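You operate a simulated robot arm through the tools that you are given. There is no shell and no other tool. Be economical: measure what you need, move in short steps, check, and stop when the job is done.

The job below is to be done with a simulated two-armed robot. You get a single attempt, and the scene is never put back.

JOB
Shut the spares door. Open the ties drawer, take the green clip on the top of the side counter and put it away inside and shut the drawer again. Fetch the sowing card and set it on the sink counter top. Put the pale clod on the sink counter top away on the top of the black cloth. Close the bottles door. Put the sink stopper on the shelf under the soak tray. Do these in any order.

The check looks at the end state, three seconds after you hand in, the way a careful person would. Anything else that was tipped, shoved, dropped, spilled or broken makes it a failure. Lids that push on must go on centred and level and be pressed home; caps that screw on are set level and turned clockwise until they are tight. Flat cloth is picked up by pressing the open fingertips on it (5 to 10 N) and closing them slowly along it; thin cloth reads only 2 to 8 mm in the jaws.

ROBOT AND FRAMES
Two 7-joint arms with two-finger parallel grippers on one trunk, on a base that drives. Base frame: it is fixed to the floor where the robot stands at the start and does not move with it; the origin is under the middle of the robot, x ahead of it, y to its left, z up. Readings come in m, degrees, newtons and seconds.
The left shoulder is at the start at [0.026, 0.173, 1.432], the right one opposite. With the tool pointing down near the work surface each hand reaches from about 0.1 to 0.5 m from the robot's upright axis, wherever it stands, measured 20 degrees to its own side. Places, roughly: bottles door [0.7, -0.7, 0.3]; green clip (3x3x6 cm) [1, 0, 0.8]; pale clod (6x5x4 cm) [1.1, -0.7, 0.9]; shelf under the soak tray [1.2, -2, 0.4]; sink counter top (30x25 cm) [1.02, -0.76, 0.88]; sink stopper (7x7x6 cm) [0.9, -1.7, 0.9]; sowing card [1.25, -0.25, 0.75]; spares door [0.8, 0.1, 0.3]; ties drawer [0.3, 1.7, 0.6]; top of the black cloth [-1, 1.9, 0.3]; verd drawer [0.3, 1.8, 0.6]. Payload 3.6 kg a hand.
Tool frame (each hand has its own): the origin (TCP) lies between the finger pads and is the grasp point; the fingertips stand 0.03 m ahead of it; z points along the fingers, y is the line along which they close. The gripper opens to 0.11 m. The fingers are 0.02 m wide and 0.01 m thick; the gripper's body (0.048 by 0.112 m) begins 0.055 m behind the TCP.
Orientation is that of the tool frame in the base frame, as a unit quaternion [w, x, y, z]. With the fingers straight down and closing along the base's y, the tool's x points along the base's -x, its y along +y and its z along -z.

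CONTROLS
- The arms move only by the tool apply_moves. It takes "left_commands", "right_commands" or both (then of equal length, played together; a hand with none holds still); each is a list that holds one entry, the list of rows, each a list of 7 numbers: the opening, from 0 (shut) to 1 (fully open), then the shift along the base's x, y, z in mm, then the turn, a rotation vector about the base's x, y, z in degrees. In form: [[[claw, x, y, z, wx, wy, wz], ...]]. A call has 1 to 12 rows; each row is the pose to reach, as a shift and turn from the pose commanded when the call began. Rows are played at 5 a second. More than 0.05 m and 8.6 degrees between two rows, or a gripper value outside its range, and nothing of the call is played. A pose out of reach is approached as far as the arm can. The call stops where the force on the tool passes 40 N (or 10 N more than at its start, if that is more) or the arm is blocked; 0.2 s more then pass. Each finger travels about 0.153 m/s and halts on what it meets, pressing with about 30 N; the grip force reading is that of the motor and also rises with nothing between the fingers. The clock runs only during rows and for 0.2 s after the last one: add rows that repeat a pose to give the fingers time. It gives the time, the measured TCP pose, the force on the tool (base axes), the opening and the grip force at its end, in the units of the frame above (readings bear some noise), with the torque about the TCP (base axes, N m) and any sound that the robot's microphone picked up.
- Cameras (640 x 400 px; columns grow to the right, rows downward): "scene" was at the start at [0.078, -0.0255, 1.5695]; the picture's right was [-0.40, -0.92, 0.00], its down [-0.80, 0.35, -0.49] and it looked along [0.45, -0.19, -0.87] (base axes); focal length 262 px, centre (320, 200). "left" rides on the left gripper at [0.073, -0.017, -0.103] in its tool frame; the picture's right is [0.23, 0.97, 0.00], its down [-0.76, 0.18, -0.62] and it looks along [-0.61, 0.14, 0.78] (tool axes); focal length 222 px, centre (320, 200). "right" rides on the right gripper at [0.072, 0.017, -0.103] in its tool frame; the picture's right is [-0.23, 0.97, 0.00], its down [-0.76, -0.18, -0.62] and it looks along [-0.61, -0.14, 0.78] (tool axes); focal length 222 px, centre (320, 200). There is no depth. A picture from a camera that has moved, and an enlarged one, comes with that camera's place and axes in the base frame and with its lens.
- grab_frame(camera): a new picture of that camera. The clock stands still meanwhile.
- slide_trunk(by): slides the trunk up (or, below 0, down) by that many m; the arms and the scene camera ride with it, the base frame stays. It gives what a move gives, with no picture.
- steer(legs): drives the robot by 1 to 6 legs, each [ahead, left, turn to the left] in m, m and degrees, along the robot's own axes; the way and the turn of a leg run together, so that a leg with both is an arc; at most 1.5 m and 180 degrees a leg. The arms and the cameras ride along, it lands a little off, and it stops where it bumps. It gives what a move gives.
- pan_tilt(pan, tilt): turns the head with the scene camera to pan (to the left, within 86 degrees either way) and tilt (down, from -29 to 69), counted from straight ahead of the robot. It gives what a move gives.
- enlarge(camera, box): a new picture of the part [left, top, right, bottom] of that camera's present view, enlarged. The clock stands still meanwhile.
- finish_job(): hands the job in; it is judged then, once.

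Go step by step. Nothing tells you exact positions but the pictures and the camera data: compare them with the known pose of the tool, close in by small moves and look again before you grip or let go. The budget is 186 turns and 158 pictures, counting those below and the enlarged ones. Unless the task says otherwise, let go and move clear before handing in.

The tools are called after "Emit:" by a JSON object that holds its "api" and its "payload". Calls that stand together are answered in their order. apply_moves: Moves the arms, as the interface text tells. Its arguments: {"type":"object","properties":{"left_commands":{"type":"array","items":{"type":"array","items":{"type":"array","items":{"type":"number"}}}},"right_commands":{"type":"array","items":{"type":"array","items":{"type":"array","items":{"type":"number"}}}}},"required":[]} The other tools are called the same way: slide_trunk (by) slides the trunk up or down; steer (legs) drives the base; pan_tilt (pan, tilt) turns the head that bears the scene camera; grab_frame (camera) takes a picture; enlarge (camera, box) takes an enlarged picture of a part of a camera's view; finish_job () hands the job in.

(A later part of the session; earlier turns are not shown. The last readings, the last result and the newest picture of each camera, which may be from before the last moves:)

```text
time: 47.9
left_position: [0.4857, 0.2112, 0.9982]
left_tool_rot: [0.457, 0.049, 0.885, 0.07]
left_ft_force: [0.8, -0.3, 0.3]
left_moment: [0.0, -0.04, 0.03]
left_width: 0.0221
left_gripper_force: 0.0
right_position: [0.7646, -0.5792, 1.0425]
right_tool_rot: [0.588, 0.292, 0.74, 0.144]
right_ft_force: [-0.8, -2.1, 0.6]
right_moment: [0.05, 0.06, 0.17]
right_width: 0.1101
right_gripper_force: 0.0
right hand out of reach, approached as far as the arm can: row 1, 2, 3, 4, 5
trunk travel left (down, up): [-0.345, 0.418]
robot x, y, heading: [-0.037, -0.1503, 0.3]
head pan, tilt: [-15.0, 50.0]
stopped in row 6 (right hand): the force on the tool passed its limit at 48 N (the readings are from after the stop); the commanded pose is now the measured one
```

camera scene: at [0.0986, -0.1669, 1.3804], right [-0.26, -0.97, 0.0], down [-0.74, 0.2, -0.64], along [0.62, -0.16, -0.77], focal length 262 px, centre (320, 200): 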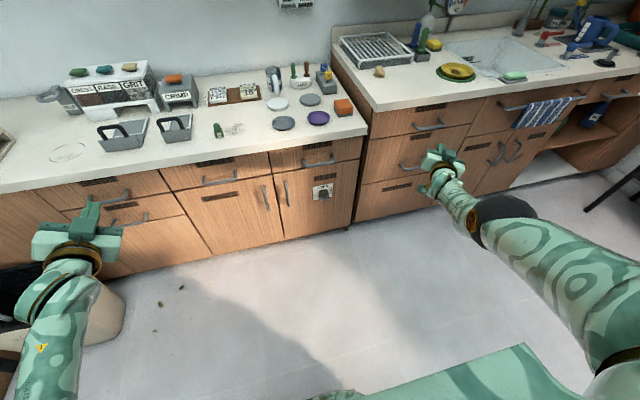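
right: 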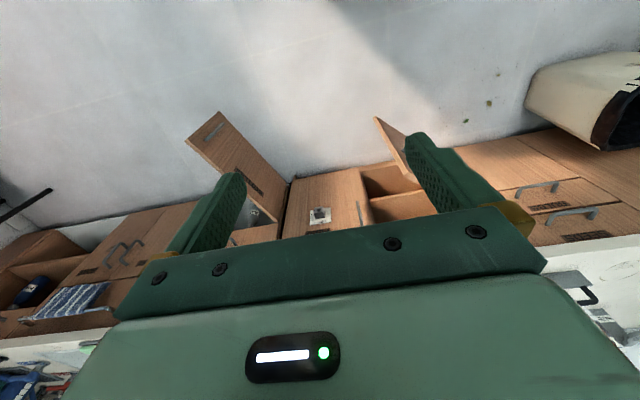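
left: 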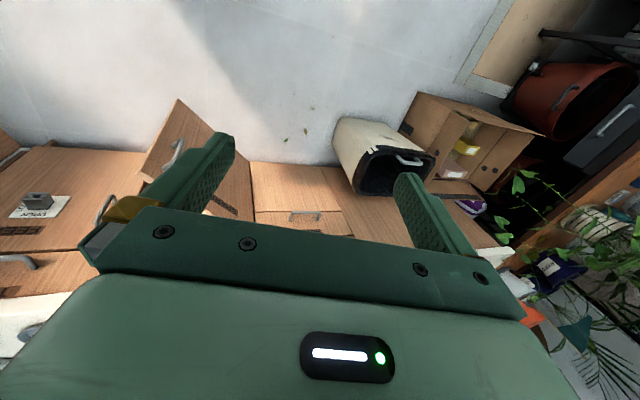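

Emit:
{"api": "pan_tilt", "payload": {"pan": -30, "tilt": 40}}

Emit:
{"api": "grab_frame", "payload": {"camera": "scene"}}

Emit:
{"api": "grab_frame", "payload": {"camera": "right"}}

```text
time: 48.7
left_position: [0.486, 0.2147, 0.9969]
left_tool_rot: [0.457, 0.048, 0.885, 0.069]
left_ft_force: [-0.2, -0.4, -0.3]
left_moment: [-0.02, 0.0, -0.01]
left_width: 0.0221
left_gripper_force: 0.0
right_position: [0.7655, -0.5793, 1.0446]
right_tool_rot: [0.59, 0.292, 0.739, 0.142]
right_ft_force: [0.1, 0.4, 0.3]
right_moment: [0.01, 0.0, 0.01]
right_width: 0.1103
right_gripper_force: 0.0
trunk travel left (down, up): [-0.345, 0.418]
robot x, y, heading: [-0.035, -0.1479, 0.3]
head pan, tilt: [-30.0, 40.0]
```

```text
130 pictures are left
camera scene: at [0.0975, -0.189, 1.3947], right [-0.49, -0.87, 0.0], down [-0.56, 0.32, -0.77], along [0.67, -0.38, -0.64], focal length 262 px, centre (320, 200)
```

scene: 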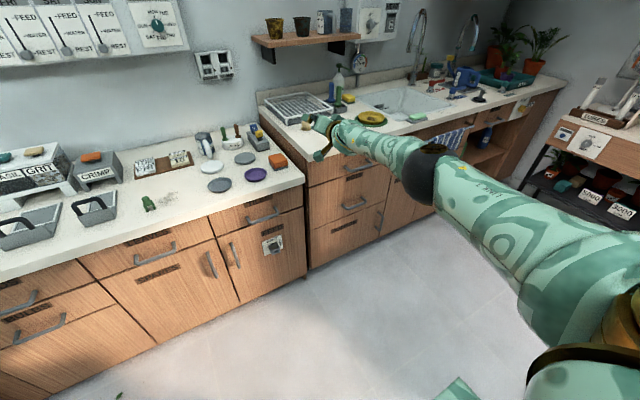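

```text
129 pictures are left
camera right: at [0.6608, -0.5085, 1.0229], right [0.29, 0.63, 0.72], down [-0.54, -0.51, 0.67], along [0.79, -0.58, 0.19], focal length 222 px, centre (320, 200)
```

right: 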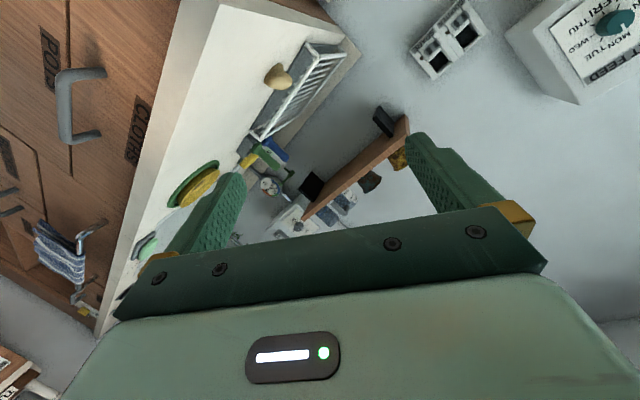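

Nothing was touched; the arm was simply at full stretch. I bring the right hand back in to a comfortable pose.

Emit:
{"api": "apply_moves", "payload": {"right_commands": [[[1, -30, 25, 0, -4, 5.1, 3.8], [1, -60, 50, 0, -8, 10.2, 7.6], [1, -90, 75, 0, -12, 15.3, 11.4], [1, -120, 100, 0, -16, 20.4, 15.2], [1, -150, 125, 0, -20, 25.5, 19], [1, -180, 150, 0, -24, 30.6, 22.8], [1, -210, 175, 0, -27.7, 35.8, 26.8]]]}}

Emit:
{"api": "steer", "payload": {"legs": [[0.2, 0.1, 0]]}}

Emit:
{"api": "pan_tilt", "payload": {"pan": 0, "tilt": 40}}

Emit:
{"api": "grab_frame", "payload": {"camera": "scene"}}

```text
time: 50.3
left_position: [0.4855, 0.2144, 0.9954]
left_tool_rot: [0.458, 0.048, 0.885, 0.069]
left_ft_force: [-0.8, 0.0, 0.4]
left_moment: [-0.01, 0.0, -0.01]
left_width: 0.022
left_gripper_force: 0.0
right_position: [0.5532, -0.4043, 1.0437]
right_tool_rot: [0.341, -0.001, 0.94, 0.0]
right_ft_force: [-1.5, 0.5, 0.4]
right_moment: [0.0, -0.01, -0.02]
right_width: 0.11
right_gripper_force: 0.0
trunk travel left (down, up): [-0.345, 0.418]
robot x, y, heading: [-0.036, -0.1469, 0.3]
head pan, tilt: [-30.0, 40.0]
```

```text
time: 52.0
left_position: [0.6881, 0.3153, 0.9955]
left_tool_rot: [0.457, 0.049, 0.885, 0.067]
left_ft_force: [0.1, 0.1, 0.4]
left_moment: [0.03, -0.05, -0.02]
left_width: 0.0222
left_gripper_force: 0.1
right_position: [0.756, -0.305, 1.0432]
right_tool_rot: [0.342, 0.001, 0.94, 0.0]
right_ft_force: [-0.3, -0.4, -0.4]
right_moment: [0.0, 0.02, -0.04]
right_width: 0.1097
right_gripper_force: 0.0
trunk travel left (down, up): [-0.345, 0.418]
robot x, y, heading: [0.1595, -0.0497, 0.1]
head pan, tilt: [-30.0, 40.0]
```

```text
time: 52.9
left_position: [0.6873, 0.3145, 0.9968]
left_tool_rot: [0.457, 0.049, 0.886, 0.068]
left_ft_force: [0.4, -0.2, 0.2]
left_moment: [-0.02, -0.01, -0.03]
left_width: 0.0219
left_gripper_force: 0.0
right_position: [0.7543, -0.3048, 1.0435]
right_tool_rot: [0.341, 0.0, 0.94, 0.0]
right_ft_force: [-1.0, -0.6, 0.3]
right_moment: [0.01, -0.02, 0.0]
right_width: 0.1099
right_gripper_force: 0.0
trunk travel left (down, up): [-0.345, 0.418]
robot x, y, heading: [0.1599, -0.0499, 0.0]
head pan, tilt: [0.0, 40.0]
```

```text
128 pictures are left
camera scene: at [0.309, -0.0456, 1.3947], right [0.0, -1.0, 0.0], down [-0.64, 0.0, -0.77], along [0.77, 0.0, -0.64], focal length 262 px, centre (320, 200)
```

scene: 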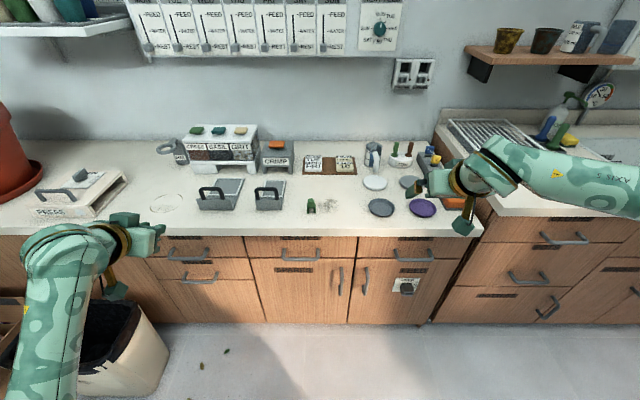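

Emit:
{"api": "apply_moves", "payload": {"left_commands": [[[0.2, -30, 0, 20, 0, 0, 0], [0.2, -60, 0, 40, 0, 0, 0], [0.2, -90, 0, 60, 0, 0, 0]]]}}

Emit:
{"api": "steer", "payload": {"legs": [[0.2, 0.05, 0], [0.1, 0, 0]]}}

Emit:
{"api": "grab_frame", "payload": {"camera": "scene"}}

Emit:
{"api": "grab_frame", "payload": {"camera": "right"}}

```text
time: 53.7
left_position: [0.5967, 0.314, 1.057]
left_tool_rot: [0.458, 0.049, 0.885, 0.068]
left_ft_force: [-0.6, -0.7, 0.2]
left_moment: [0.0, 0.0, 0.0]
left_width: 0.0221
left_gripper_force: 0.1
right_position: [0.7538, -0.3048, 1.0439]
right_tool_rot: [0.342, 0.0, 0.94, 0.001]
right_ft_force: [0.3, -0.5, 1.3]
right_moment: [-0.03, -0.02, -0.01]
right_width: 0.1101
right_gripper_force: 0.0
trunk travel left (down, up): [-0.345, 0.418]
robot x, y, heading: [0.1627, -0.0483, 0.0]
head pan, tilt: [0.0, 40.0]
```

```text
time: 56.1
left_position: [0.8978, 0.3649, 1.0562]
left_tool_rot: [0.456, 0.05, 0.886, 0.068]
left_ft_force: [0.2, 0.3, -0.2]
left_moment: [0.0, 0.02, -0.02]
left_width: 0.0221
left_gripper_force: 0.1
right_position: [1.0548, -0.2535, 1.0433]
right_tool_rot: [0.341, 0.0, 0.94, 0.001]
right_ft_force: [0.4, 0.0, -0.8]
right_moment: [0.0, 0.03, 0.06]
right_width: 0.1103
right_gripper_force: 0.0
trunk travel left (down, up): [-0.345, 0.418]
robot x, y, heading: [0.4621, 0.0047, 0.3]
head pan, tilt: [0.0, 40.0]
```

```text
127 pictures are left
camera scene: at [0.6103, 0.0058, 1.3946], right [0.0, -1.0, 0.0], down [-0.64, 0.0, -0.77], along [0.77, 0.0, -0.64], focal length 262 px, centre (320, 200)
```

scene: 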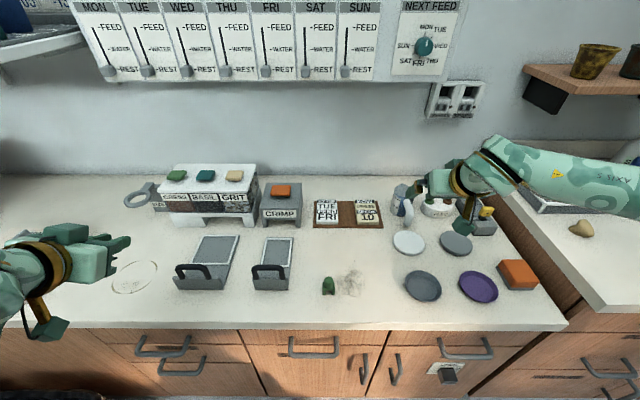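

```text
126 pictures are left
camera right: at [0.9336, -0.2368, 1.075], right [0.18, 0.97, 0.15], down [0.18, -0.18, 0.97], along [0.97, -0.14, -0.21], focal length 222 px, centre (320, 200)
```

right: 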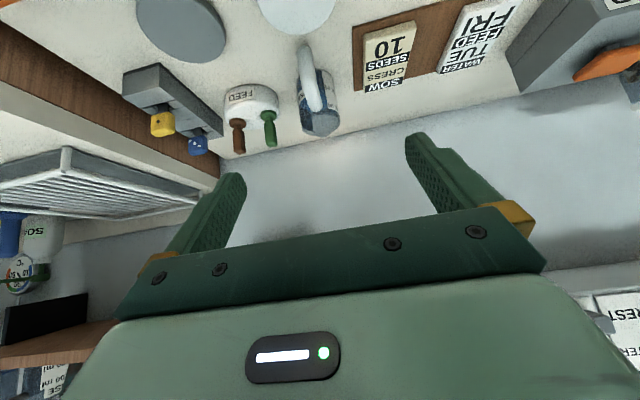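

Emit:
{"api": "enlarge", "payload": {"camera": "scene", "box": [280, 170, 440, 270]}}

```text
4.00 times, centred on (360, 220) of scene
camera zoom: at [0.6103, 0.0058, 1.3946], right [0.0, -1.0, 0.0], down [-0.64, 0.0, -0.77], along [0.77, 0.0, -0.64], focal length 1047 px, centre (160, 120)
```

zoom: 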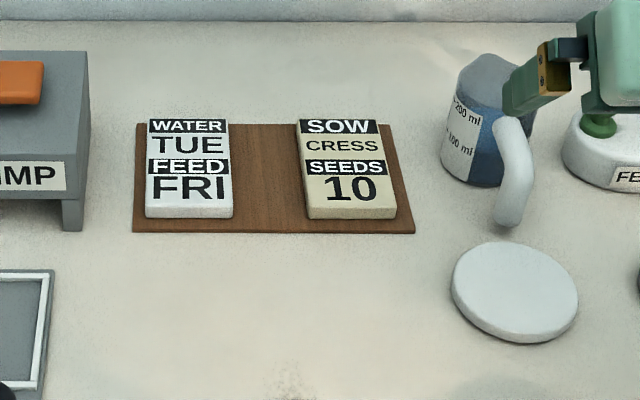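

The card is a ~1 cm thick block about 6.5×9 cm centred near [1.26,-0.15]. I move the right hand above it and see how the reach is.

Emit:
{"api": "apply_moves", "payload": {"right_commands": [[[0.85, 35, 18, 0, 0, 3, 0], [0.85, 70, 36, 0, 0, 6, 0], [0.85, 105, 54, 0, 0, 9, 0], [0.85, 140, 72, 0, 0, 12, 0], [0.85, 175, 90, 0, 0, 12, 0], [0.85, 195, 100, 0, 0, 12, 0], [0.85, 200, 100, -40, 0, 12, 0], [0.85, 205, 102, -80, 0, 12, 0]]]}}

Emit:
{"api": "grab_frame", "payload": {"camera": "right"}}

Emit:
{"api": "enlarge", "payload": {"camera": "scene", "box": [240, 120, 480, 270]}}

```text
time: 57.9
left_position: [0.8982, 0.3656, 1.0556]
left_tool_rot: [0.457, 0.05, 0.886, 0.067]
left_ft_force: [0.9, -0.3, 0.2]
left_moment: [0.02, 0.02, 0.01]
left_width: 0.0221
left_gripper_force: 0.1
right_position: [1.1995, -0.1642, 0.9744]
right_tool_rot: [0.241, 0.001, 0.97, 0.001]
right_ft_force: [0.3, 1.3, -0.6]
right_moment: [-0.03, -0.04, 0.0]
right_width: 0.0934
right_gripper_force: 0.1
right hand out of reach, approached as far as the arm can: row 5, 6, 7, 8
trunk travel left (down, up): [-0.345, 0.418]
robot x, y, heading: [0.4644, 0.001, 0.2]
head pan, tilt: [0.0, 40.0]
```

```text
124 pictures are left
camera right: at [1.0874, -0.1481, 1.0316], right [0.2, 0.97, 0.11], down [0.38, -0.18, 0.91], along [0.9, -0.14, -0.41], focal length 222 px, centre (320, 200)
```

right: 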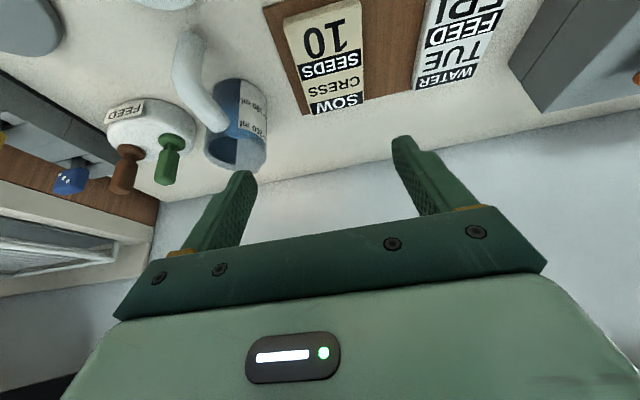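

```text
2.67 times, centred on (360, 195) of scene
camera zoom: at [0.6114, 0.0061, 1.3943], right [0.0, -1.0, 0.0], down [-0.64, 0.0, -0.76], along [0.76, 0.0, -0.64], focal length 698 px, centre (213, 213)
```

zoom: 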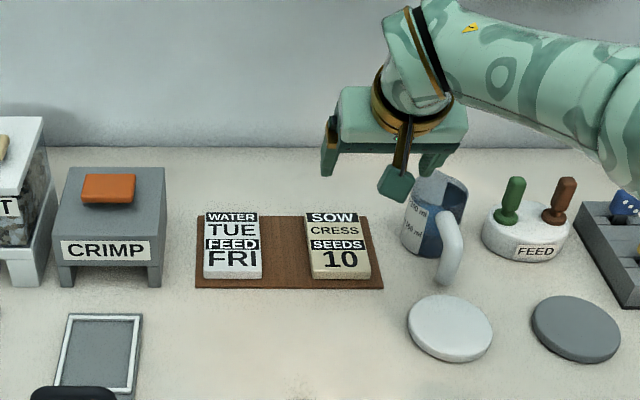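

Need to be closer. I pull the hand back a bit, then drive forward 0.13.

Emit:
{"api": "apply_moves", "payload": {"right_commands": [[[0.85, -40, 8, 10, 0, 0, 0], [0.85, -80, 16, 10, 0, 0, 0], [0.85, -120, 16, 10, 0, 0, 0]]]}}

Emit:
{"api": "steer", "payload": {"legs": [[0.13, 0.0, 0]]}}

Emit:
{"api": "grab_frame", "payload": {"camera": "scene"}}

Emit:
{"api": "grab_frame", "payload": {"camera": "right"}}

```text
time: 58.7
left_position: [0.8976, 0.3642, 1.0573]
left_tool_rot: [0.457, 0.049, 0.885, 0.069]
left_ft_force: [0.6, 0.1, 0.3]
left_moment: [0.02, -0.06, 0.02]
left_width: 0.0222
left_gripper_force: 0.0
right_position: [1.0773, -0.1512, 0.9885]
right_tool_rot: [0.242, 0.002, 0.97, 0.0]
right_ft_force: [-0.8, -0.9, 1.0]
right_moment: [0.02, 0.0, 0.03]
right_width: 0.0935
right_gripper_force: 0.0
trunk travel left (down, up): [-0.345, 0.418]
robot x, y, heading: [0.4619, 0.0014, 0.6]
head pan, tilt: [0.0, 40.0]
```

```text
time: 60.0
left_position: [1.0299, 0.3663, 1.057]
left_tool_rot: [0.456, 0.049, 0.886, 0.068]
left_ft_force: [0.4, 0.7, -0.3]
left_moment: [0.01, -0.01, 0.0]
left_width: 0.0219
left_gripper_force: 0.1
right_position: [1.2092, -0.1474, 0.9875]
right_tool_rot: [0.239, 0.001, 0.971, 0.0]
right_ft_force: [0.3, -0.9, 0.3]
right_moment: [-0.01, 0.01, 0.01]
right_width: 0.0934
right_gripper_force: 0.1
trunk travel left (down, up): [-0.345, 0.418]
robot x, y, heading: [0.5895, 0.0032, 0.3]
head pan, tilt: [0.0, 40.0]
```

```text
122 pictures are left
camera scene: at [0.7419, 0.0065, 1.3945], right [0.0, -1.0, 0.0], down [-0.64, 0.0, -0.76], along [0.76, 0.0, -0.64], focal length 262 px, centre (320, 200)
```

scene: 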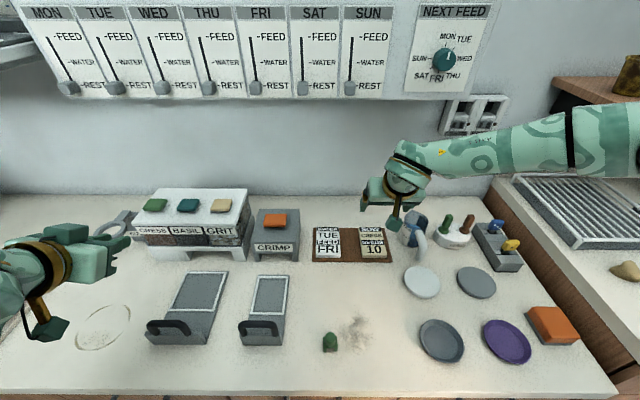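

```text
121 pictures are left
camera right: at [1.0977, -0.1323, 1.0438], right [0.2, 0.97, 0.11], down [0.38, -0.18, 0.91], along [0.9, -0.14, -0.41], focal length 222 px, centre (320, 200)
```

right: 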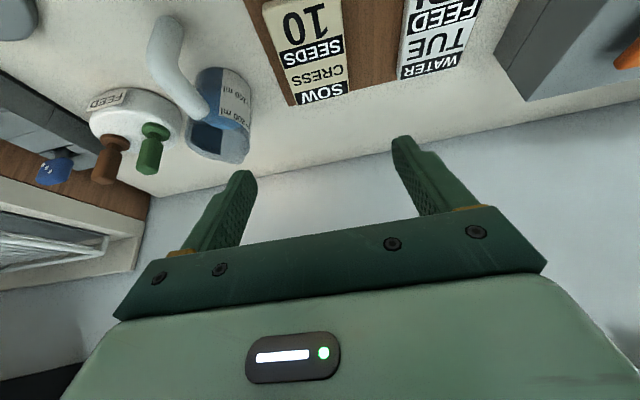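

Emit:
{"api": "apply_moves", "payload": {"right_commands": [[[0.85, 10, 0, -20, 0, 4, 0], [0.85, 20, -1, -50, 0, 8, 0], [0.85, 27, -2, -80, 0, 12, 0], [0.85, 30, -3, -110, 0, 12, 0], [0.85, 30, -3, -125, 0, 12, 0]]]}}

Emit:
{"api": "grab_frame", "payload": {"camera": "right"}}

Emit:
{"api": "enlarge", "payload": {"camera": "scene", "box": [290, 160, 450, 260]}}

```text
time: 61.2
left_position: [1.0289, 0.3656, 1.0571]
left_tool_rot: [0.457, 0.049, 0.885, 0.068]
left_ft_force: [-0.4, 0.0, 0.0]
left_moment: [-0.02, 0.01, 0.02]
left_width: 0.0221
left_gripper_force: 0.1
right_position: [1.2388, -0.1513, 0.8632]
right_tool_rot: [0.138, 0.001, 0.99, 0.0]
right_ft_force: [0.0, -0.7, 0.0]
right_moment: [-0.02, 0.0, 0.0]
right_width: 0.0934
right_gripper_force: 0.1
trunk travel left (down, up): [-0.345, 0.418]
robot x, y, heading: [0.5893, 0.0048, 0.3]
head pan, tilt: [0.0, 40.0]
```

```text
120 pictures are left
camera right: at [1.1403, -0.1351, 0.9413], right [0.22, 0.97, 0.06], down [0.56, -0.18, 0.81], along [0.8, -0.14, -0.59], focal length 222 px, centre (320, 200)
```

right: 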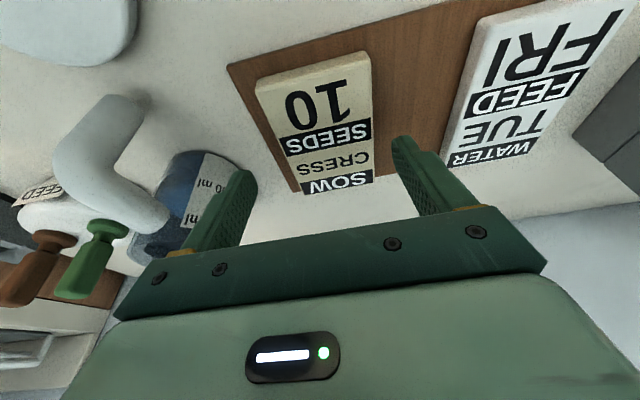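

```text
4.00 times, centred on (370, 210) of scene
camera zoom: at [0.7402, 0.0066, 1.3947], right [0.0, -1.0, 0.0], down [-0.64, 0.0, -0.77], along [0.77, 0.0, -0.64], focal length 1047 px, centre (120, 160)
```

zoom: 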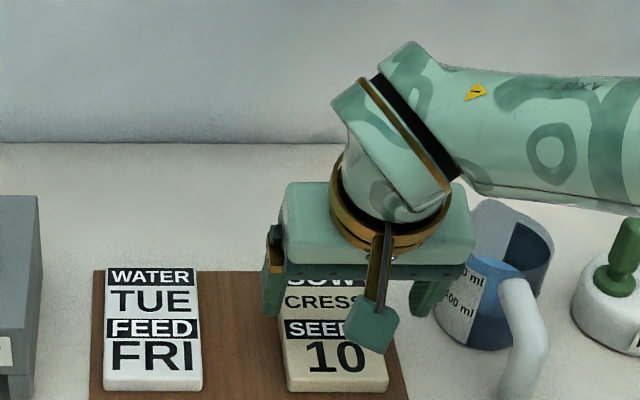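

Emit:
{"api": "apply_moves", "payload": {"right_commands": [[[0.85, 0, 2, -15, 0, 0, 0], [0.85, 0, 2, -30, 0, 0, 0], [0.85, 0, 2, -36, 0, 0, 0], [0.85, 0, 2, -40, 0, 0, 0], [0.85, 0, 2, -40, 0, 0, 0]]]}}

Emit:
{"api": "grab_frame", "payload": {"camera": "right"}}

Emit:
{"api": "enlarge", "payload": {"camera": "scene", "box": [290, 160, 450, 260]}}

```text
time: 62.4
left_position: [1.0265, 0.366, 1.0578]
left_tool_rot: [0.458, 0.05, 0.885, 0.067]
left_ft_force: [-0.6, 0.1, -0.5]
left_moment: [-0.01, -0.01, -0.02]
left_width: 0.0221
left_gripper_force: 0.1
right_position: [1.2389, -0.15, 0.8259]
right_tool_rot: [0.142, 0.001, 0.99, 0.001]
right_ft_force: [-2.0, -0.9, 23.1]
right_moment: [1.04, 0.1, 0.11]
right_width: 0.0928
right_gripper_force: 0.1
trunk travel left (down, up): [-0.345, 0.418]
robot x, y, heading: [0.5947, 0.0055, 0.4]
head pan, tilt: [0.0, 40.0]
```

```text
118 pictures are left
camera right: at [1.14, -0.1332, 0.9047], right [0.22, 0.97, 0.07], down [0.56, -0.18, 0.81], along [0.8, -0.14, -0.58], focal length 222 px, centre (320, 200)
```

right: 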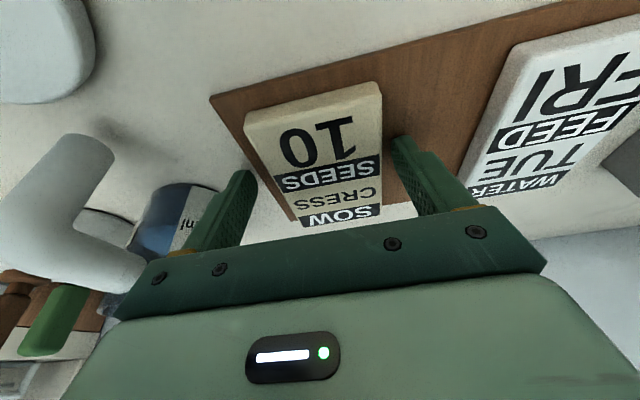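

```text
4.00 times, centred on (370, 210) of scene
camera zoom: at [0.7371, 0.0067, 1.3954], right [0.0, -1.0, 0.0], down [-0.64, 0.0, -0.77], along [0.77, 0.0, -0.64], focal length 1047 px, centre (120, 160)
```

zoom: 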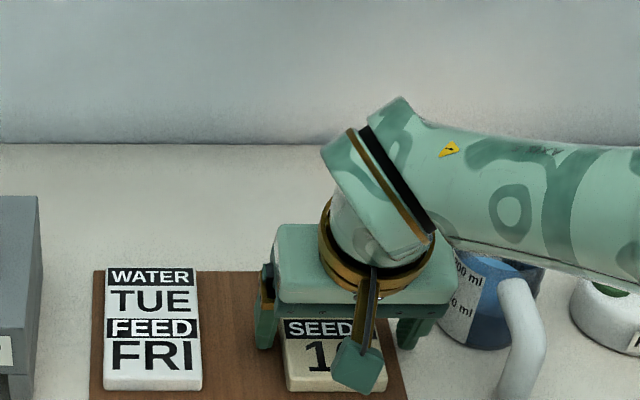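

Fingers straddle the card and touch the board; lift 5 mm and close.

Emit:
{"api": "apply_moves", "payload": {"right_commands": [[[0.85, 0, 0, 5, 0, 0, 0], [0.65, 0, 0, 5, 0, 0, 0], [0.5, 0, 0, 5, 0, 0, 0], [0.4, 0, 0, 5, 0, 0, 0], [0.3, 0, 0, 5, 0, 0, 0], [0.3, 0, 0, 5, 0, 0, 0]]]}}

Emit:
{"api": "grab_frame", "payload": {"camera": "right"}}

```text
time: 63.8
left_position: [1.0283, 0.3665, 1.0571]
left_tool_rot: [0.457, 0.049, 0.885, 0.068]
left_ft_force: [0.8, 0.4, 0.3]
left_moment: [0.0, 0.01, 0.0]
left_width: 0.0219
left_gripper_force: 0.1
right_position: [1.2393, -0.151, 0.8286]
right_tool_rot: [0.138, 0.001, 0.99, 0.0]
right_ft_force: [0.4, 0.5, 0.4]
right_moment: [0.02, -0.01, -0.02]
right_width: 0.0687
right_gripper_force: 29.8
trunk travel left (down, up): [-0.345, 0.418]
robot x, y, heading: [0.5911, 0.0063, 0.2]
head pan, tilt: [0.0, 40.0]
```

```text
116 pictures are left
camera right: at [1.1406, -0.1338, 0.9064], right [0.22, 0.97, 0.06], down [0.56, -0.18, 0.81], along [0.8, -0.14, -0.59], focal length 222 px, centre (320, 200)
```

right: 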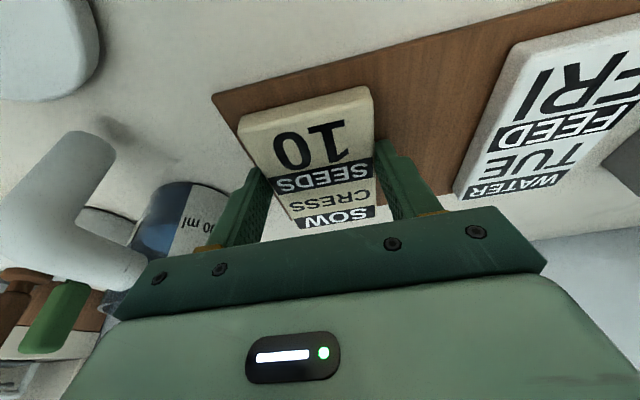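

Card gripped (69 mm). Lift it straight up.

Emit:
{"api": "apply_moves", "payload": {"right_commands": [[[0.3, 0, 0, 25, 0, 0, 0], [0.3, 0, 0, 60, 0, 0, 0], [0.3, -10, 0, 100, 0, 0, 0], [0.3, -30, 0, 140, 0, 0, 0], [0.3, -70, 0, 160, 0, 0, 0], [0.3, -110, 0, 170, 0, 0, 0]]]}}

Emit:
{"api": "grab_frame", "payload": {"camera": "right"}}

Emit:
{"api": "pan_tilt", "payload": {"pan": -30, "tilt": 45}}

Emit:
{"api": "grab_frame", "payload": {"camera": "scene"}}

```text
time: 65.2
left_position: [1.0277, 0.3659, 1.0572]
left_tool_rot: [0.457, 0.05, 0.885, 0.068]
left_ft_force: [-0.6, -0.2, 0.4]
left_moment: [0.01, 0.02, 0.02]
left_width: 0.0219
left_gripper_force: 0.1
right_position: [1.1274, -0.1501, 0.9992]
right_tool_rot: [0.139, 0.001, 0.99, 0.0]
right_ft_force: [0.3, -1.3, -0.8]
right_moment: [-0.03, 0.01, 0.01]
right_width: 0.069
right_gripper_force: 29.7
trunk travel left (down, up): [-0.345, 0.418]
robot x, y, heading: [0.5919, 0.0066, 0.2]
head pan, tilt: [0.0, 40.0]
```

```text
115 pictures are left
camera right: at [1.0288, -0.1336, 1.0773], right [0.22, 0.97, 0.06], down [0.56, -0.18, 0.81], along [0.8, -0.14, -0.58], focal length 222 px, centre (320, 200)
```

right: 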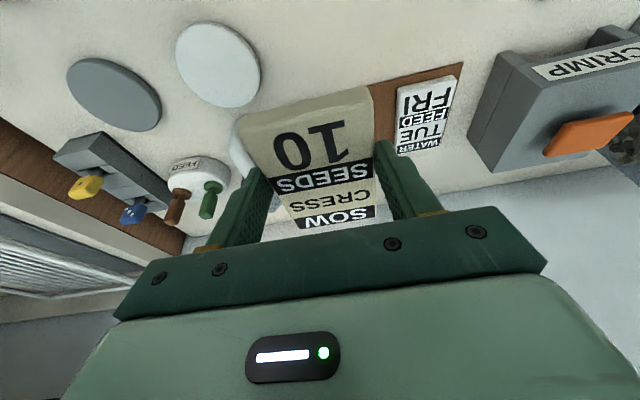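

```text
time: 66.1
left_position: [1.0279, 0.3667, 1.0568]
left_tool_rot: [0.457, 0.05, 0.886, 0.067]
left_ft_force: [0.7, -0.7, 0.1]
left_moment: [-0.01, -0.04, 0.02]
left_width: 0.0218
left_gripper_force: 0.2
right_position: [1.1286, -0.1506, 0.9979]
right_tool_rot: [0.138, 0.001, 0.99, 0.0]
right_ft_force: [-0.3, -0.2, 0.1]
right_moment: [-0.03, 0.02, 0.01]
right_width: 0.0687
right_gripper_force: 30.4
trunk travel left (down, up): [-0.345, 0.418]
robot x, y, heading: [0.5952, 0.0035, 0.3]
head pan, tilt: [-30.0, 45.0]
```

```text
114 pictures are left
camera scene: at [0.7258, -0.0342, 1.3875], right [-0.5, -0.87, 0.0], down [-0.61, 0.35, -0.71], along [0.61, -0.35, -0.71], focal length 262 px, centre (320, 200)
```

scene: 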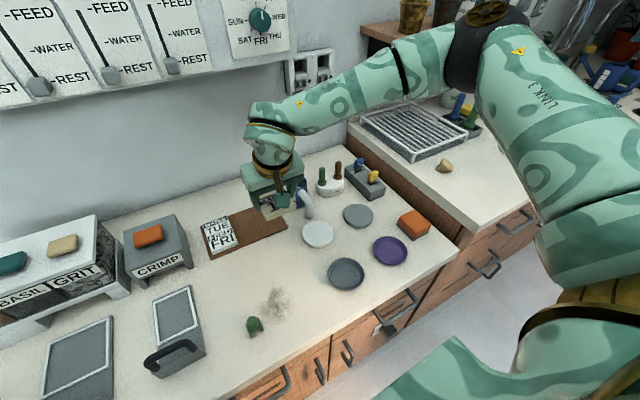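

Card in hand. I raise it a little, back off, and strafe right to the sink counter.

Emit:
{"api": "apply_moves", "payload": {"right_commands": [[[0.3, -20, 0, 25, 0, 0, 0], [0.3, -40, 0, 50, 0, 0, 0]]]}}

Emit:
{"api": "steer", "payload": {"legs": [[-0.25, 0, 0], [0, -0.55, 0]]}}

Emit:
{"api": "grab_frame", "payload": {"camera": "scene"}}

Emit:
{"api": "grab_frame", "payload": {"camera": "right"}}

```text
time: 66.7
left_position: [1.0279, 0.3652, 1.0573]
left_tool_rot: [0.457, 0.049, 0.885, 0.068]
left_ft_force: [0.2, -0.4, -0.1]
left_moment: [0.03, 0.01, -0.03]
left_width: 0.0219
left_gripper_force: 0.1
right_position: [1.0884, -0.1501, 1.0473]
right_tool_rot: [0.139, 0.001, 0.99, -0.001]
right_ft_force: [-0.2, -0.1, -0.4]
right_moment: [0.01, 0.03, -0.01]
right_width: 0.0689
right_gripper_force: 29.5
trunk travel left (down, up): [-0.345, 0.418]
robot x, y, heading: [0.5901, 0.0089, 0.3]
head pan, tilt: [-30.0, 45.0]
```

```text
time: 71.3
left_position: [0.7817, -0.1815, 1.0574]
left_tool_rot: [0.457, 0.051, 0.885, 0.068]
left_ft_force: [0.2, -0.6, 0.5]
left_moment: [0.02, 0.02, -0.01]
left_width: 0.0223
left_gripper_force: 0.2
right_position: [0.8408, -0.6978, 1.0474]
right_tool_rot: [0.138, 0.001, 0.99, 0.001]
right_ft_force: [0.2, 0.3, -0.7]
right_moment: [0.02, 0.03, 0.05]
right_width: 0.069
right_gripper_force: 29.4
trunk travel left (down, up): [-0.345, 0.418]
robot x, y, heading: [0.3451, -0.545, -0.1]
head pan, tilt: [-30.0, 45.0]
```

```text
113 pictures are left
camera scene: at [0.4774, -0.5819, 1.3874], right [-0.5, -0.87, 0.0], down [-0.61, 0.35, -0.71], along [0.61, -0.35, -0.71], focal length 262 px, centre (320, 200)
```

scene: 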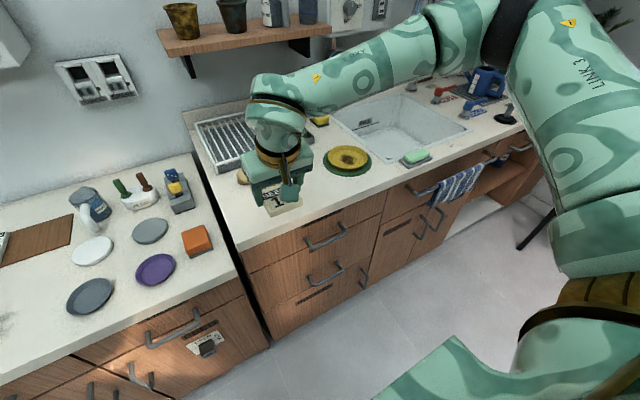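

```text
112 pictures are left
camera right: at [0.7419, -0.6813, 1.1264], right [0.22, 0.97, 0.06], down [0.56, -0.18, 0.81], along [0.8, -0.14, -0.59], focal length 222 px, centre (320, 200)
```

right: 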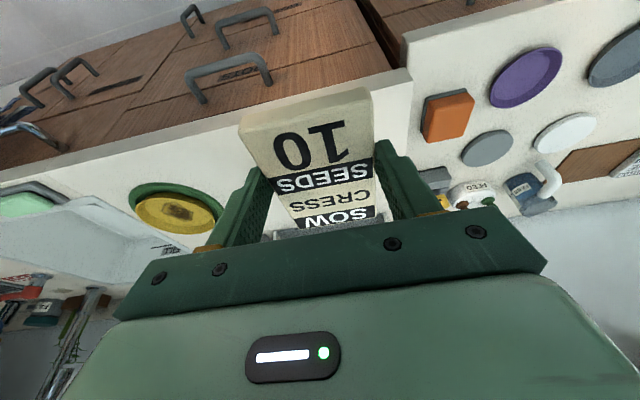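

Emit:
{"api": "apply_moves", "payload": {"right_commands": [[[0.3, 35, -22, 0, 0, 0, 0], [0.3, 70, -45, 0, 0, 0, 0], [0.3, 105, -70, 0, 0, 0, 0], [0.3, 140, -92, 0, 0, 0, 0], [0.3, 140, -92, -30, 0, 0, 0], [0.3, 140, -92, -60, 0, 0, 0], [0.3, 140, -92, -85, 0, 0, 0]]]}}

Emit:
{"api": "enlarge", "payload": {"camera": "scene", "box": [200, 80, 440, 230]}}

Emit:
{"api": "grab_frame", "payload": {"camera": "right"}}

```text
time: 72.9
left_position: [0.7818, -0.1822, 1.0577]
left_tool_rot: [0.457, 0.051, 0.885, 0.068]
left_ft_force: [-0.8, 0.2, -1.0]
left_moment: [-0.03, 0.02, -0.01]
left_width: 0.0222
left_gripper_force: 0.0
right_position: [0.9807, -0.7897, 0.962]
right_tool_rot: [0.139, 0.002, 0.99, 0.0]
right_ft_force: [0.6, 0.3, -0.6]
right_moment: [0.0, 0.0, 0.01]
right_width: 0.0689
right_gripper_force: 29.9
trunk travel left (down, up): [-0.345, 0.418]
robot x, y, heading: [0.3461, -0.5433, 0.1]
head pan, tilt: [-30.0, 45.0]
```

```text
2.67 times, centred on (320, 155) of scene
camera zoom: at [0.4777, -0.5813, 1.3874], right [-0.5, -0.87, 0.0], down [-0.61, 0.35, -0.71], along [0.61, -0.35, -0.71], focal length 698 px, centre (320, 320)
```

zoom: 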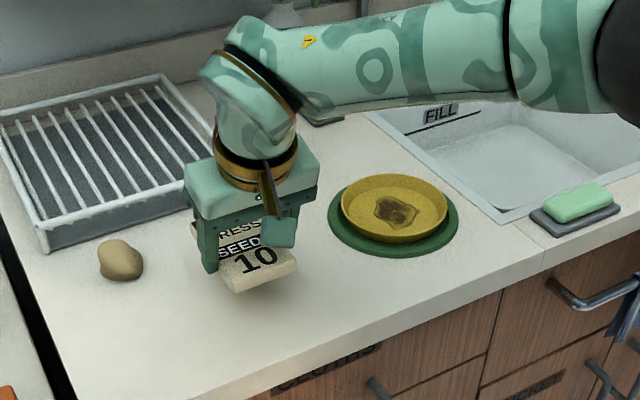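

```text
110 pictures are left
camera right: at [0.8824, -0.7731, 1.0417], right [0.22, 0.97, 0.06], down [0.56, -0.18, 0.81], along [0.8, -0.14, -0.59], focal length 222 px, centre (320, 200)
```

right: 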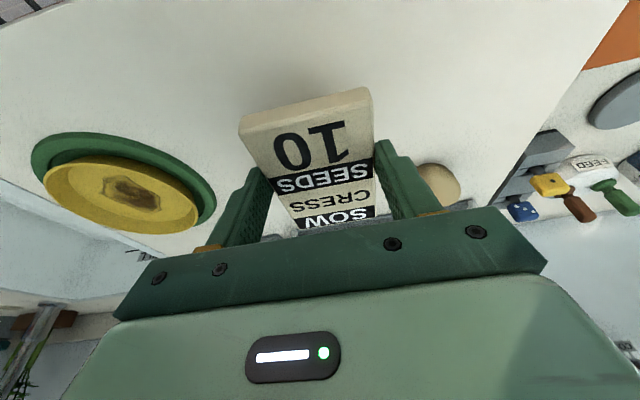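

Emit:
{"api": "apply_moves", "payload": {"right_commands": [[[0.3, 0, 0, -15, 0, 0, 0], [0.3, 0, 0, -28, 0, 0, 0], [0.3, 0, 0, -34, 0, 0, 0], [0.3, 0, 0, -38, 0, 0, 0], [0.3, 0, 0, -42, 0, 0, 0], [0.3, 0, 0, -46, 0, 0, 0]]]}}

```text
time: 74.3
left_position: [0.7815, -0.1821, 1.0571]
left_tool_rot: [0.457, 0.051, 0.885, 0.067]
left_ft_force: [0.7, 0.9, 0.4]
left_moment: [-0.01, 0.0, 0.0]
left_width: 0.0221
left_gripper_force: 0.1
right_position: [0.9798, -0.79, 0.916]
right_tool_rot: [0.138, 0.002, 0.99, 0.0]
right_ft_force: [-0.4, 0.2, 0.5]
right_moment: [0.02, 0.0, 0.03]
right_width: 0.0687
right_gripper_force: 29.8
trunk travel left (down, up): [-0.345, 0.418]
robot x, y, heading: [0.3479, -0.5436, -0.1]
head pan, tilt: [-30.0, 45.0]
```

Emit:
{"api": "apply_moves", "payload": {"right_commands": [[[0.3, 0, 0, -4, 0, 0, 0], [0.3, 0, 0, -8, 0, 0, 0], [0.3, 0, 0, -12, 0, 0, 0], [0.3, 0, 0, -12, 0, 0, 0]]]}}

Emit:
{"api": "enlarge", "payload": {"camera": "scene", "box": [200, 80, 440, 230]}}

```text
time: 75.4
left_position: [0.7796, -0.1817, 1.0579]
left_tool_rot: [0.457, 0.051, 0.885, 0.066]
left_ft_force: [0.3, -0.8, -0.1]
left_moment: [0.0, -0.01, 0.01]
left_width: 0.022
left_gripper_force: 0.0
right_position: [0.9826, -0.7903, 0.9111]
right_tool_rot: [0.146, 0.003, 0.989, 0.001]
right_ft_force: [-3.2, -0.2, 17.5]
right_moment: [-0.5, 0.46, -0.35]
right_width: 0.0693
right_gripper_force: 29.8
trunk travel left (down, up): [-0.345, 0.418]
robot x, y, heading: [0.3422, -0.5435, 0.2]
head pan, tilt: [-30.0, 45.0]
stopped in row 4 (right hand): the force on the tool passed its limit at 41 N (the readings are from after the stop); the commanded pose is now the measured one
```

```text
2.67 times, centred on (320, 155) of scene
camera zoom: at [0.475, -0.5803, 1.3876], right [-0.5, -0.87, 0.0], down [-0.61, 0.35, -0.71], along [0.61, -0.35, -0.71], focal length 698 px, centre (320, 320)
```

zoom: 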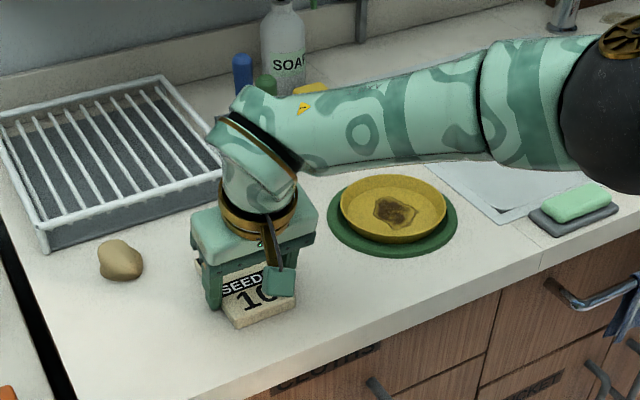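

Card rests on the counter. Open and lift clear.

Emit:
{"api": "apply_moves", "payload": {"right_commands": [[[0.6, 0, 0, 2, 0, 0, 0], [0.75, 0, 0, 3, 0, 0, 0], [0.85, 0, 0, 4, 0, 0, 0], [0.85, 0, 0, 4, 0, 0, 0], [0.85, 0, 0, 40, 0, 0, 0], [0.85, 0, 0, 85, 0, 0, 0], [0.85, -40, 0, 110, 0, 0, 0]]]}}

Emit:
{"api": "enlarge", "payload": {"camera": "scene", "box": [200, 80, 440, 230]}}

Emit:
{"api": "grab_frame", "payload": {"camera": "right"}}

```text
time: 77.0
left_position: [0.7802, -0.1815, 1.0578]
left_tool_rot: [0.458, 0.052, 0.885, 0.067]
left_ft_force: [0.1, -0.3, 0.3]
left_moment: [-0.03, 0.01, 0.02]
left_width: 0.022
left_gripper_force: 0.2
right_position: [0.9408, -0.7919, 1.0184]
right_tool_rot: [0.143, 0.003, 0.99, 0.0]
right_ft_force: [-0.1, -0.1, 0.1]
right_moment: [-0.01, -0.03, -0.03]
right_width: 0.0936
right_gripper_force: 0.1
trunk travel left (down, up): [-0.345, 0.418]
robot x, y, heading: [0.3471, -0.54, 0.0]
head pan, tilt: [-30.0, 45.0]
```

```text
2.67 times, centred on (320, 155) of scene
camera zoom: at [0.4754, -0.5821, 1.3877], right [-0.5, -0.87, 0.0], down [-0.61, 0.35, -0.71], along [0.61, -0.35, -0.71], focal length 698 px, centre (320, 320)
```

zoom: 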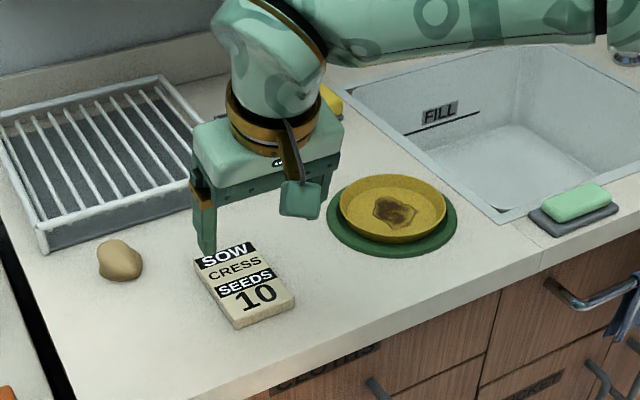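

```text
107 pictures are left
camera right: at [0.842, -0.7735, 1.0967], right [0.22, 0.97, 0.07], down [0.55, -0.18, 0.81], along [0.8, -0.14, -0.58], focal length 222 px, centre (320, 200)
```

right: 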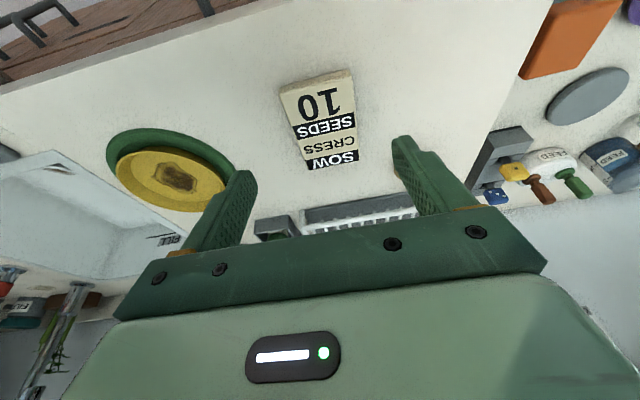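

Card placed. Now towards the sink stopper; I look right first.

Emit:
{"api": "pan_tilt", "payload": {"pan": -70, "tilt": 30}}

Emit:
{"api": "grab_frame", "payload": {"camera": "scene"}}

```text
time: 78.0
left_position: [0.781, -0.1817, 1.0562]
left_tool_rot: [0.457, 0.051, 0.886, 0.067]
left_ft_force: [-0.2, -0.1, -0.4]
left_moment: [-0.01, 0.0, -0.01]
left_width: 0.0221
left_gripper_force: 0.1
right_position: [0.9431, -0.7899, 1.0184]
right_tool_rot: [0.143, 0.002, 0.99, 0.001]
right_ft_force: [0.5, 0.0, -0.1]
right_moment: [-0.02, -0.02, 0.02]
right_width: 0.0936
right_gripper_force: 0.0
trunk travel left (down, up): [-0.345, 0.418]
robot x, y, heading: [0.3452, -0.5381, -0.1]
head pan, tilt: [-70.0, 30.0]
```

```text
106 pictures are left
camera scene: at [0.4381, -0.6256, 1.4101], right [-0.94, -0.34, 0.0], down [-0.17, 0.47, -0.87], along [0.3, -0.81, -0.5], focal length 262 px, centre (320, 200)
```

scene: 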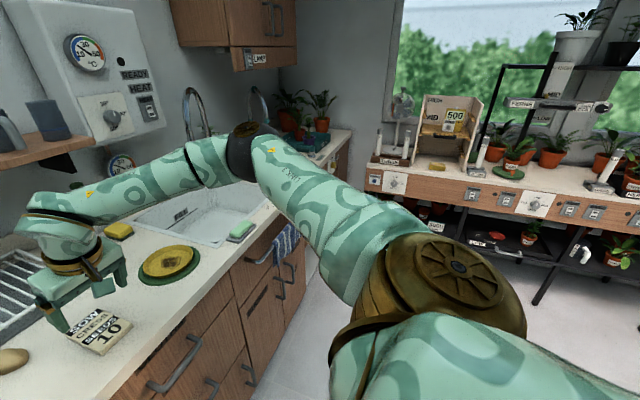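

Emit:
{"api": "steer", "payload": {"legs": [[-0.25, 0, 0], [0, -0.65, 0]]}}

Emit:
{"api": "pan_tilt", "payload": {"pan": -35, "tilt": 35}}

Emit:
{"api": "grab_frame", "payload": {"camera": "scene"}}

```text
time: 83.1
left_position: [0.5305, -0.8328, 1.0571]
left_tool_rot: [0.458, 0.053, 0.885, 0.067]
left_ft_force: [0.5, 0.0, 0.3]
left_moment: [0.04, 0.0, 0.02]
left_width: 0.0218
left_gripper_force: 0.1
right_position: [0.6889, -1.4409, 1.0171]
right_tool_rot: [0.143, 0.006, 0.99, 0.0]
right_ft_force: [0.2, 0.1, 0.1]
right_moment: [-0.03, -0.02, -0.01]
right_width: 0.0938
right_gripper_force: 0.2
trunk travel left (down, up): [-0.345, 0.418]
robot x, y, heading: [0.0923, -1.1931, -0.1]
head pan, tilt: [-70.0, 30.0]
```

```text
time: 84.1
left_position: [0.5301, -0.8342, 1.0571]
left_tool_rot: [0.457, 0.053, 0.885, 0.066]
left_ft_force: [-0.3, 0.6, -0.1]
left_moment: [-0.02, 0.02, 0.03]
left_width: 0.0221
left_gripper_force: 0.0
right_position: [0.6887, -1.4414, 1.0179]
right_tool_rot: [0.143, 0.005, 0.99, 0.001]
right_ft_force: [0.3, 0.0, 0.4]
right_moment: [0.0, -0.01, 0.04]
right_width: 0.0934
right_gripper_force: 0.1
trunk travel left (down, up): [-0.345, 0.418]
robot x, y, heading: [0.0948, -1.1932, -0.3]
head pan, tilt: [-35.0, 35.0]
```

```text
105 pictures are left
camera scene: at [0.2261, -1.2412, 1.4023], right [-0.58, -0.82, 0.0], down [-0.47, 0.33, -0.82], along [0.67, -0.47, -0.57], focal length 262 px, centre (320, 200)
```

scene: 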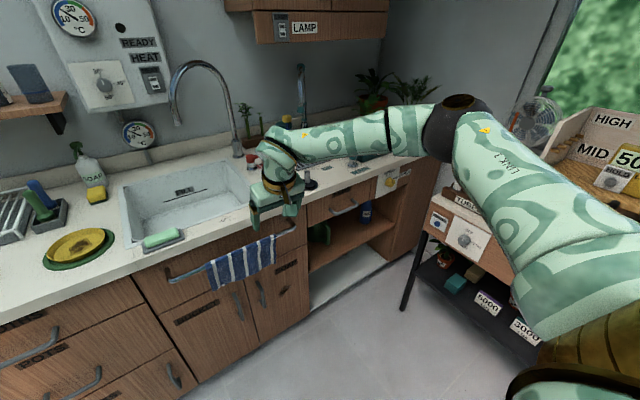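

Emit:
{"api": "grab_frame", "payload": {"camera": "right"}}

Emit:
{"api": "enlarge", "payload": {"camera": "scene", "box": [240, 90, 480, 290]}}

```text
104 pictures are left
camera right: at [0.59, -1.4244, 1.0958], right [0.23, 0.97, 0.07], down [0.55, -0.18, 0.81], along [0.8, -0.15, -0.58], focal length 222 px, centre (320, 200)
```

right: 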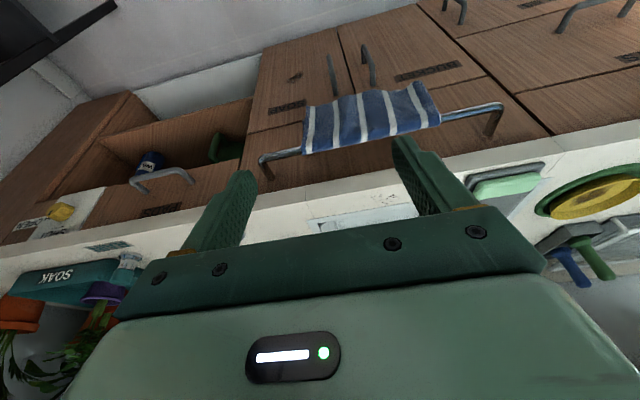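

```text
2.00 times, centred on (360, 190) of scene
camera zoom: at [0.2261, -1.2412, 1.4023], right [-0.58, -0.82, 0.0], down [-0.47, 0.33, -0.82], along [0.67, -0.47, -0.57], focal length 524 px, centre (240, 220)
```

zoom: 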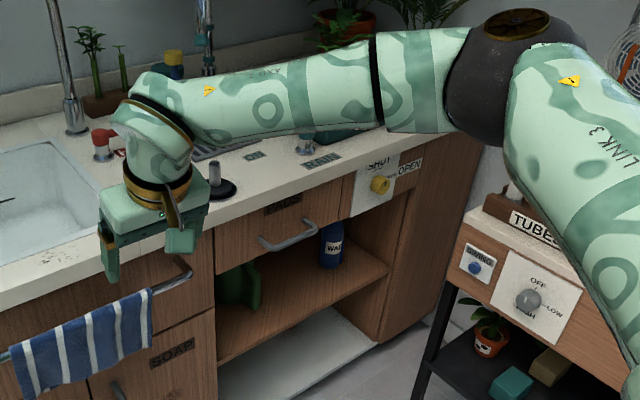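

Stopper (disc with a vertical knob) near [0.97,-1.70]; the shelf niche sits under the teal SOAK tray. I pitch the right hand to near horizontal and drive closer.

Emit:
{"api": "apply_moves", "payload": {"right_commands": [[[0.85, 0, 5, 0, 0, -8, 0], [0.8, 0, 10, 0, 0, -16, 0], [0.7, 0, 15, 0, 0, -24, 0], [0.6, 0, 20, 0, 0, -32, 0], [0.5, 0, 20, 0, 0, -40, 0], [0.5, 0, 20, 0, 0, -47, 0], [0.5, 0, 20, 0, 0, -54, 0]]]}}

Emit:
{"api": "steer", "payload": {"legs": [[0.08, -0.24, 0]]}}

Emit:
{"api": "grab_frame", "payload": {"camera": "scene"}}

Emit:
{"api": "grab_frame", "payload": {"camera": "right"}}

```text
time: 85.7
left_position: [0.5307, -0.8333, 1.0569]
left_tool_rot: [0.457, 0.053, 0.885, 0.067]
left_ft_force: [0.0, 0.4, 0.2]
left_moment: [0.0, 0.0, -0.01]
left_width: 0.0222
left_gripper_force: 0.0
right_position: [0.6892, -1.421, 1.0186]
right_tool_rot: [0.41, 0.004, 0.912, 0.003]
right_ft_force: [0.2, 0.2, -0.1]
right_moment: [0.0, 0.02, 0.03]
right_width: 0.0549
right_gripper_force: 0.0
right hand out of reach, approached as far as the arm can: row 5, 6, 7
trunk travel left (down, up): [-0.345, 0.418]
robot x, y, heading: [0.0902, -1.1902, -0.1]
head pan, tilt: [-35.0, 35.0]
```

```text
time: 87.5
left_position: [0.6121, -1.0737, 1.0561]
left_tool_rot: [0.458, 0.053, 0.885, 0.066]
left_ft_force: [0.6, -0.4, 0.7]
left_moment: [0.02, 0.02, 0.01]
left_width: 0.0218
left_gripper_force: 0.1
right_position: [0.7688, -1.6615, 1.0175]
right_tool_rot: [0.41, 0.005, 0.912, 0.002]
right_ft_force: [-0.5, -0.3, -0.6]
right_moment: [0.01, 0.03, 0.04]
right_width: 0.055
right_gripper_force: 0.1
trunk travel left (down, up): [-0.345, 0.418]
robot x, y, heading: [0.1713, -1.4302, 0.0]
head pan, tilt: [-35.0, 35.0]
```

```text
102 pictures are left
camera scene: at [0.3076, -1.4818, 1.4022], right [-0.58, -0.82, 0.0], down [-0.47, 0.33, -0.82], along [0.67, -0.47, -0.57], focal length 262 px, centre (320, 200)
```

scene: 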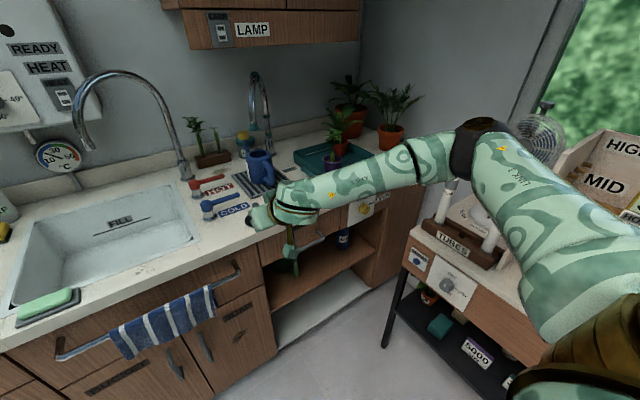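

```text
101 pictures are left
camera right: at [0.6448, -1.6448, 1.0312], right [0.16, 0.97, 0.18], down [0.04, -0.18, 0.98], along [0.99, -0.15, -0.07], focal length 222 px, centre (320, 200)
```

right: 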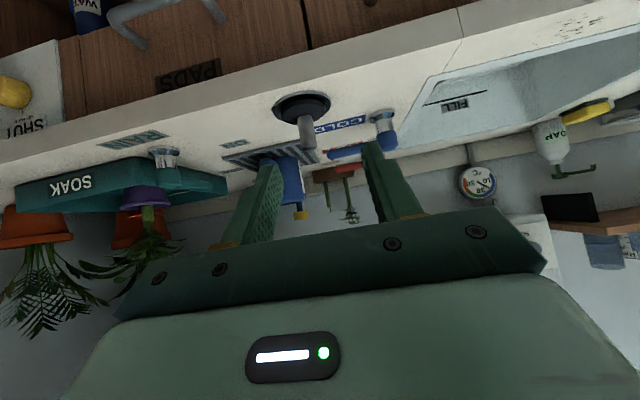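

Emit:
{"api": "apply_moves", "payload": {"right_commands": [[[0.5, 20, -10, 0, 0, -5, 0], [0.5, 40, -20, -10, 0, -10, 0], [0.5, 50, -32, -25, 0, -15, 0], [0.5, 60, -32, -40, 0, -20, 0], [0.5, 70, -32, -55, 0, -22, 0]]]}}

Emit:
{"api": "grab_frame", "payload": {"camera": "right"}}

```text
time: 88.7
left_position: [0.6119, -1.0721, 1.0572]
left_tool_rot: [0.458, 0.052, 0.885, 0.067]
left_ft_force: [-0.6, -1.3, -0.6]
left_moment: [-0.01, -0.02, 0.02]
left_width: 0.0219
left_gripper_force: 0.2
right_position: [0.7991, -1.6844, 1.0248]
right_tool_rot: [0.455, -0.011, 0.89, 0.036]
right_ft_force: [-0.6, -0.2, 0.7]
right_moment: [0.01, 0.0, 0.0]
right_width: 0.0549
right_gripper_force: 0.0
right hand out of reach, approached as far as the arm can: row 1, 2, 3, 4, 5
trunk travel left (down, up): [-0.345, 0.418]
robot x, y, heading: [0.172, -1.4329, -0.1]
head pan, tilt: [-35.0, 35.0]
```

```text
100 pictures are left
camera right: at [0.6713, -1.6745, 1.0262], right [0.08, 0.97, 0.24], down [-0.05, -0.23, 0.97], along [1.0, -0.09, 0.03], focal length 222 px, centre (320, 200)
```

right: 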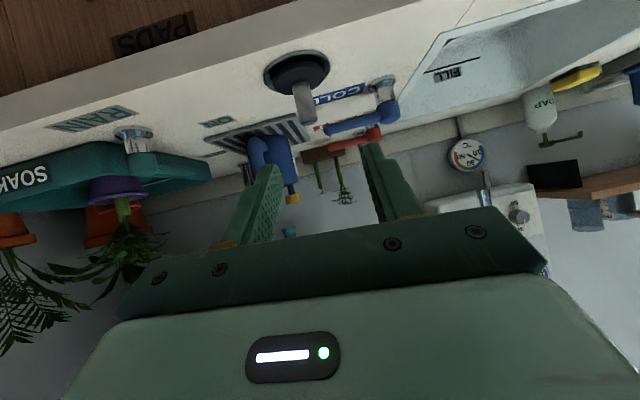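

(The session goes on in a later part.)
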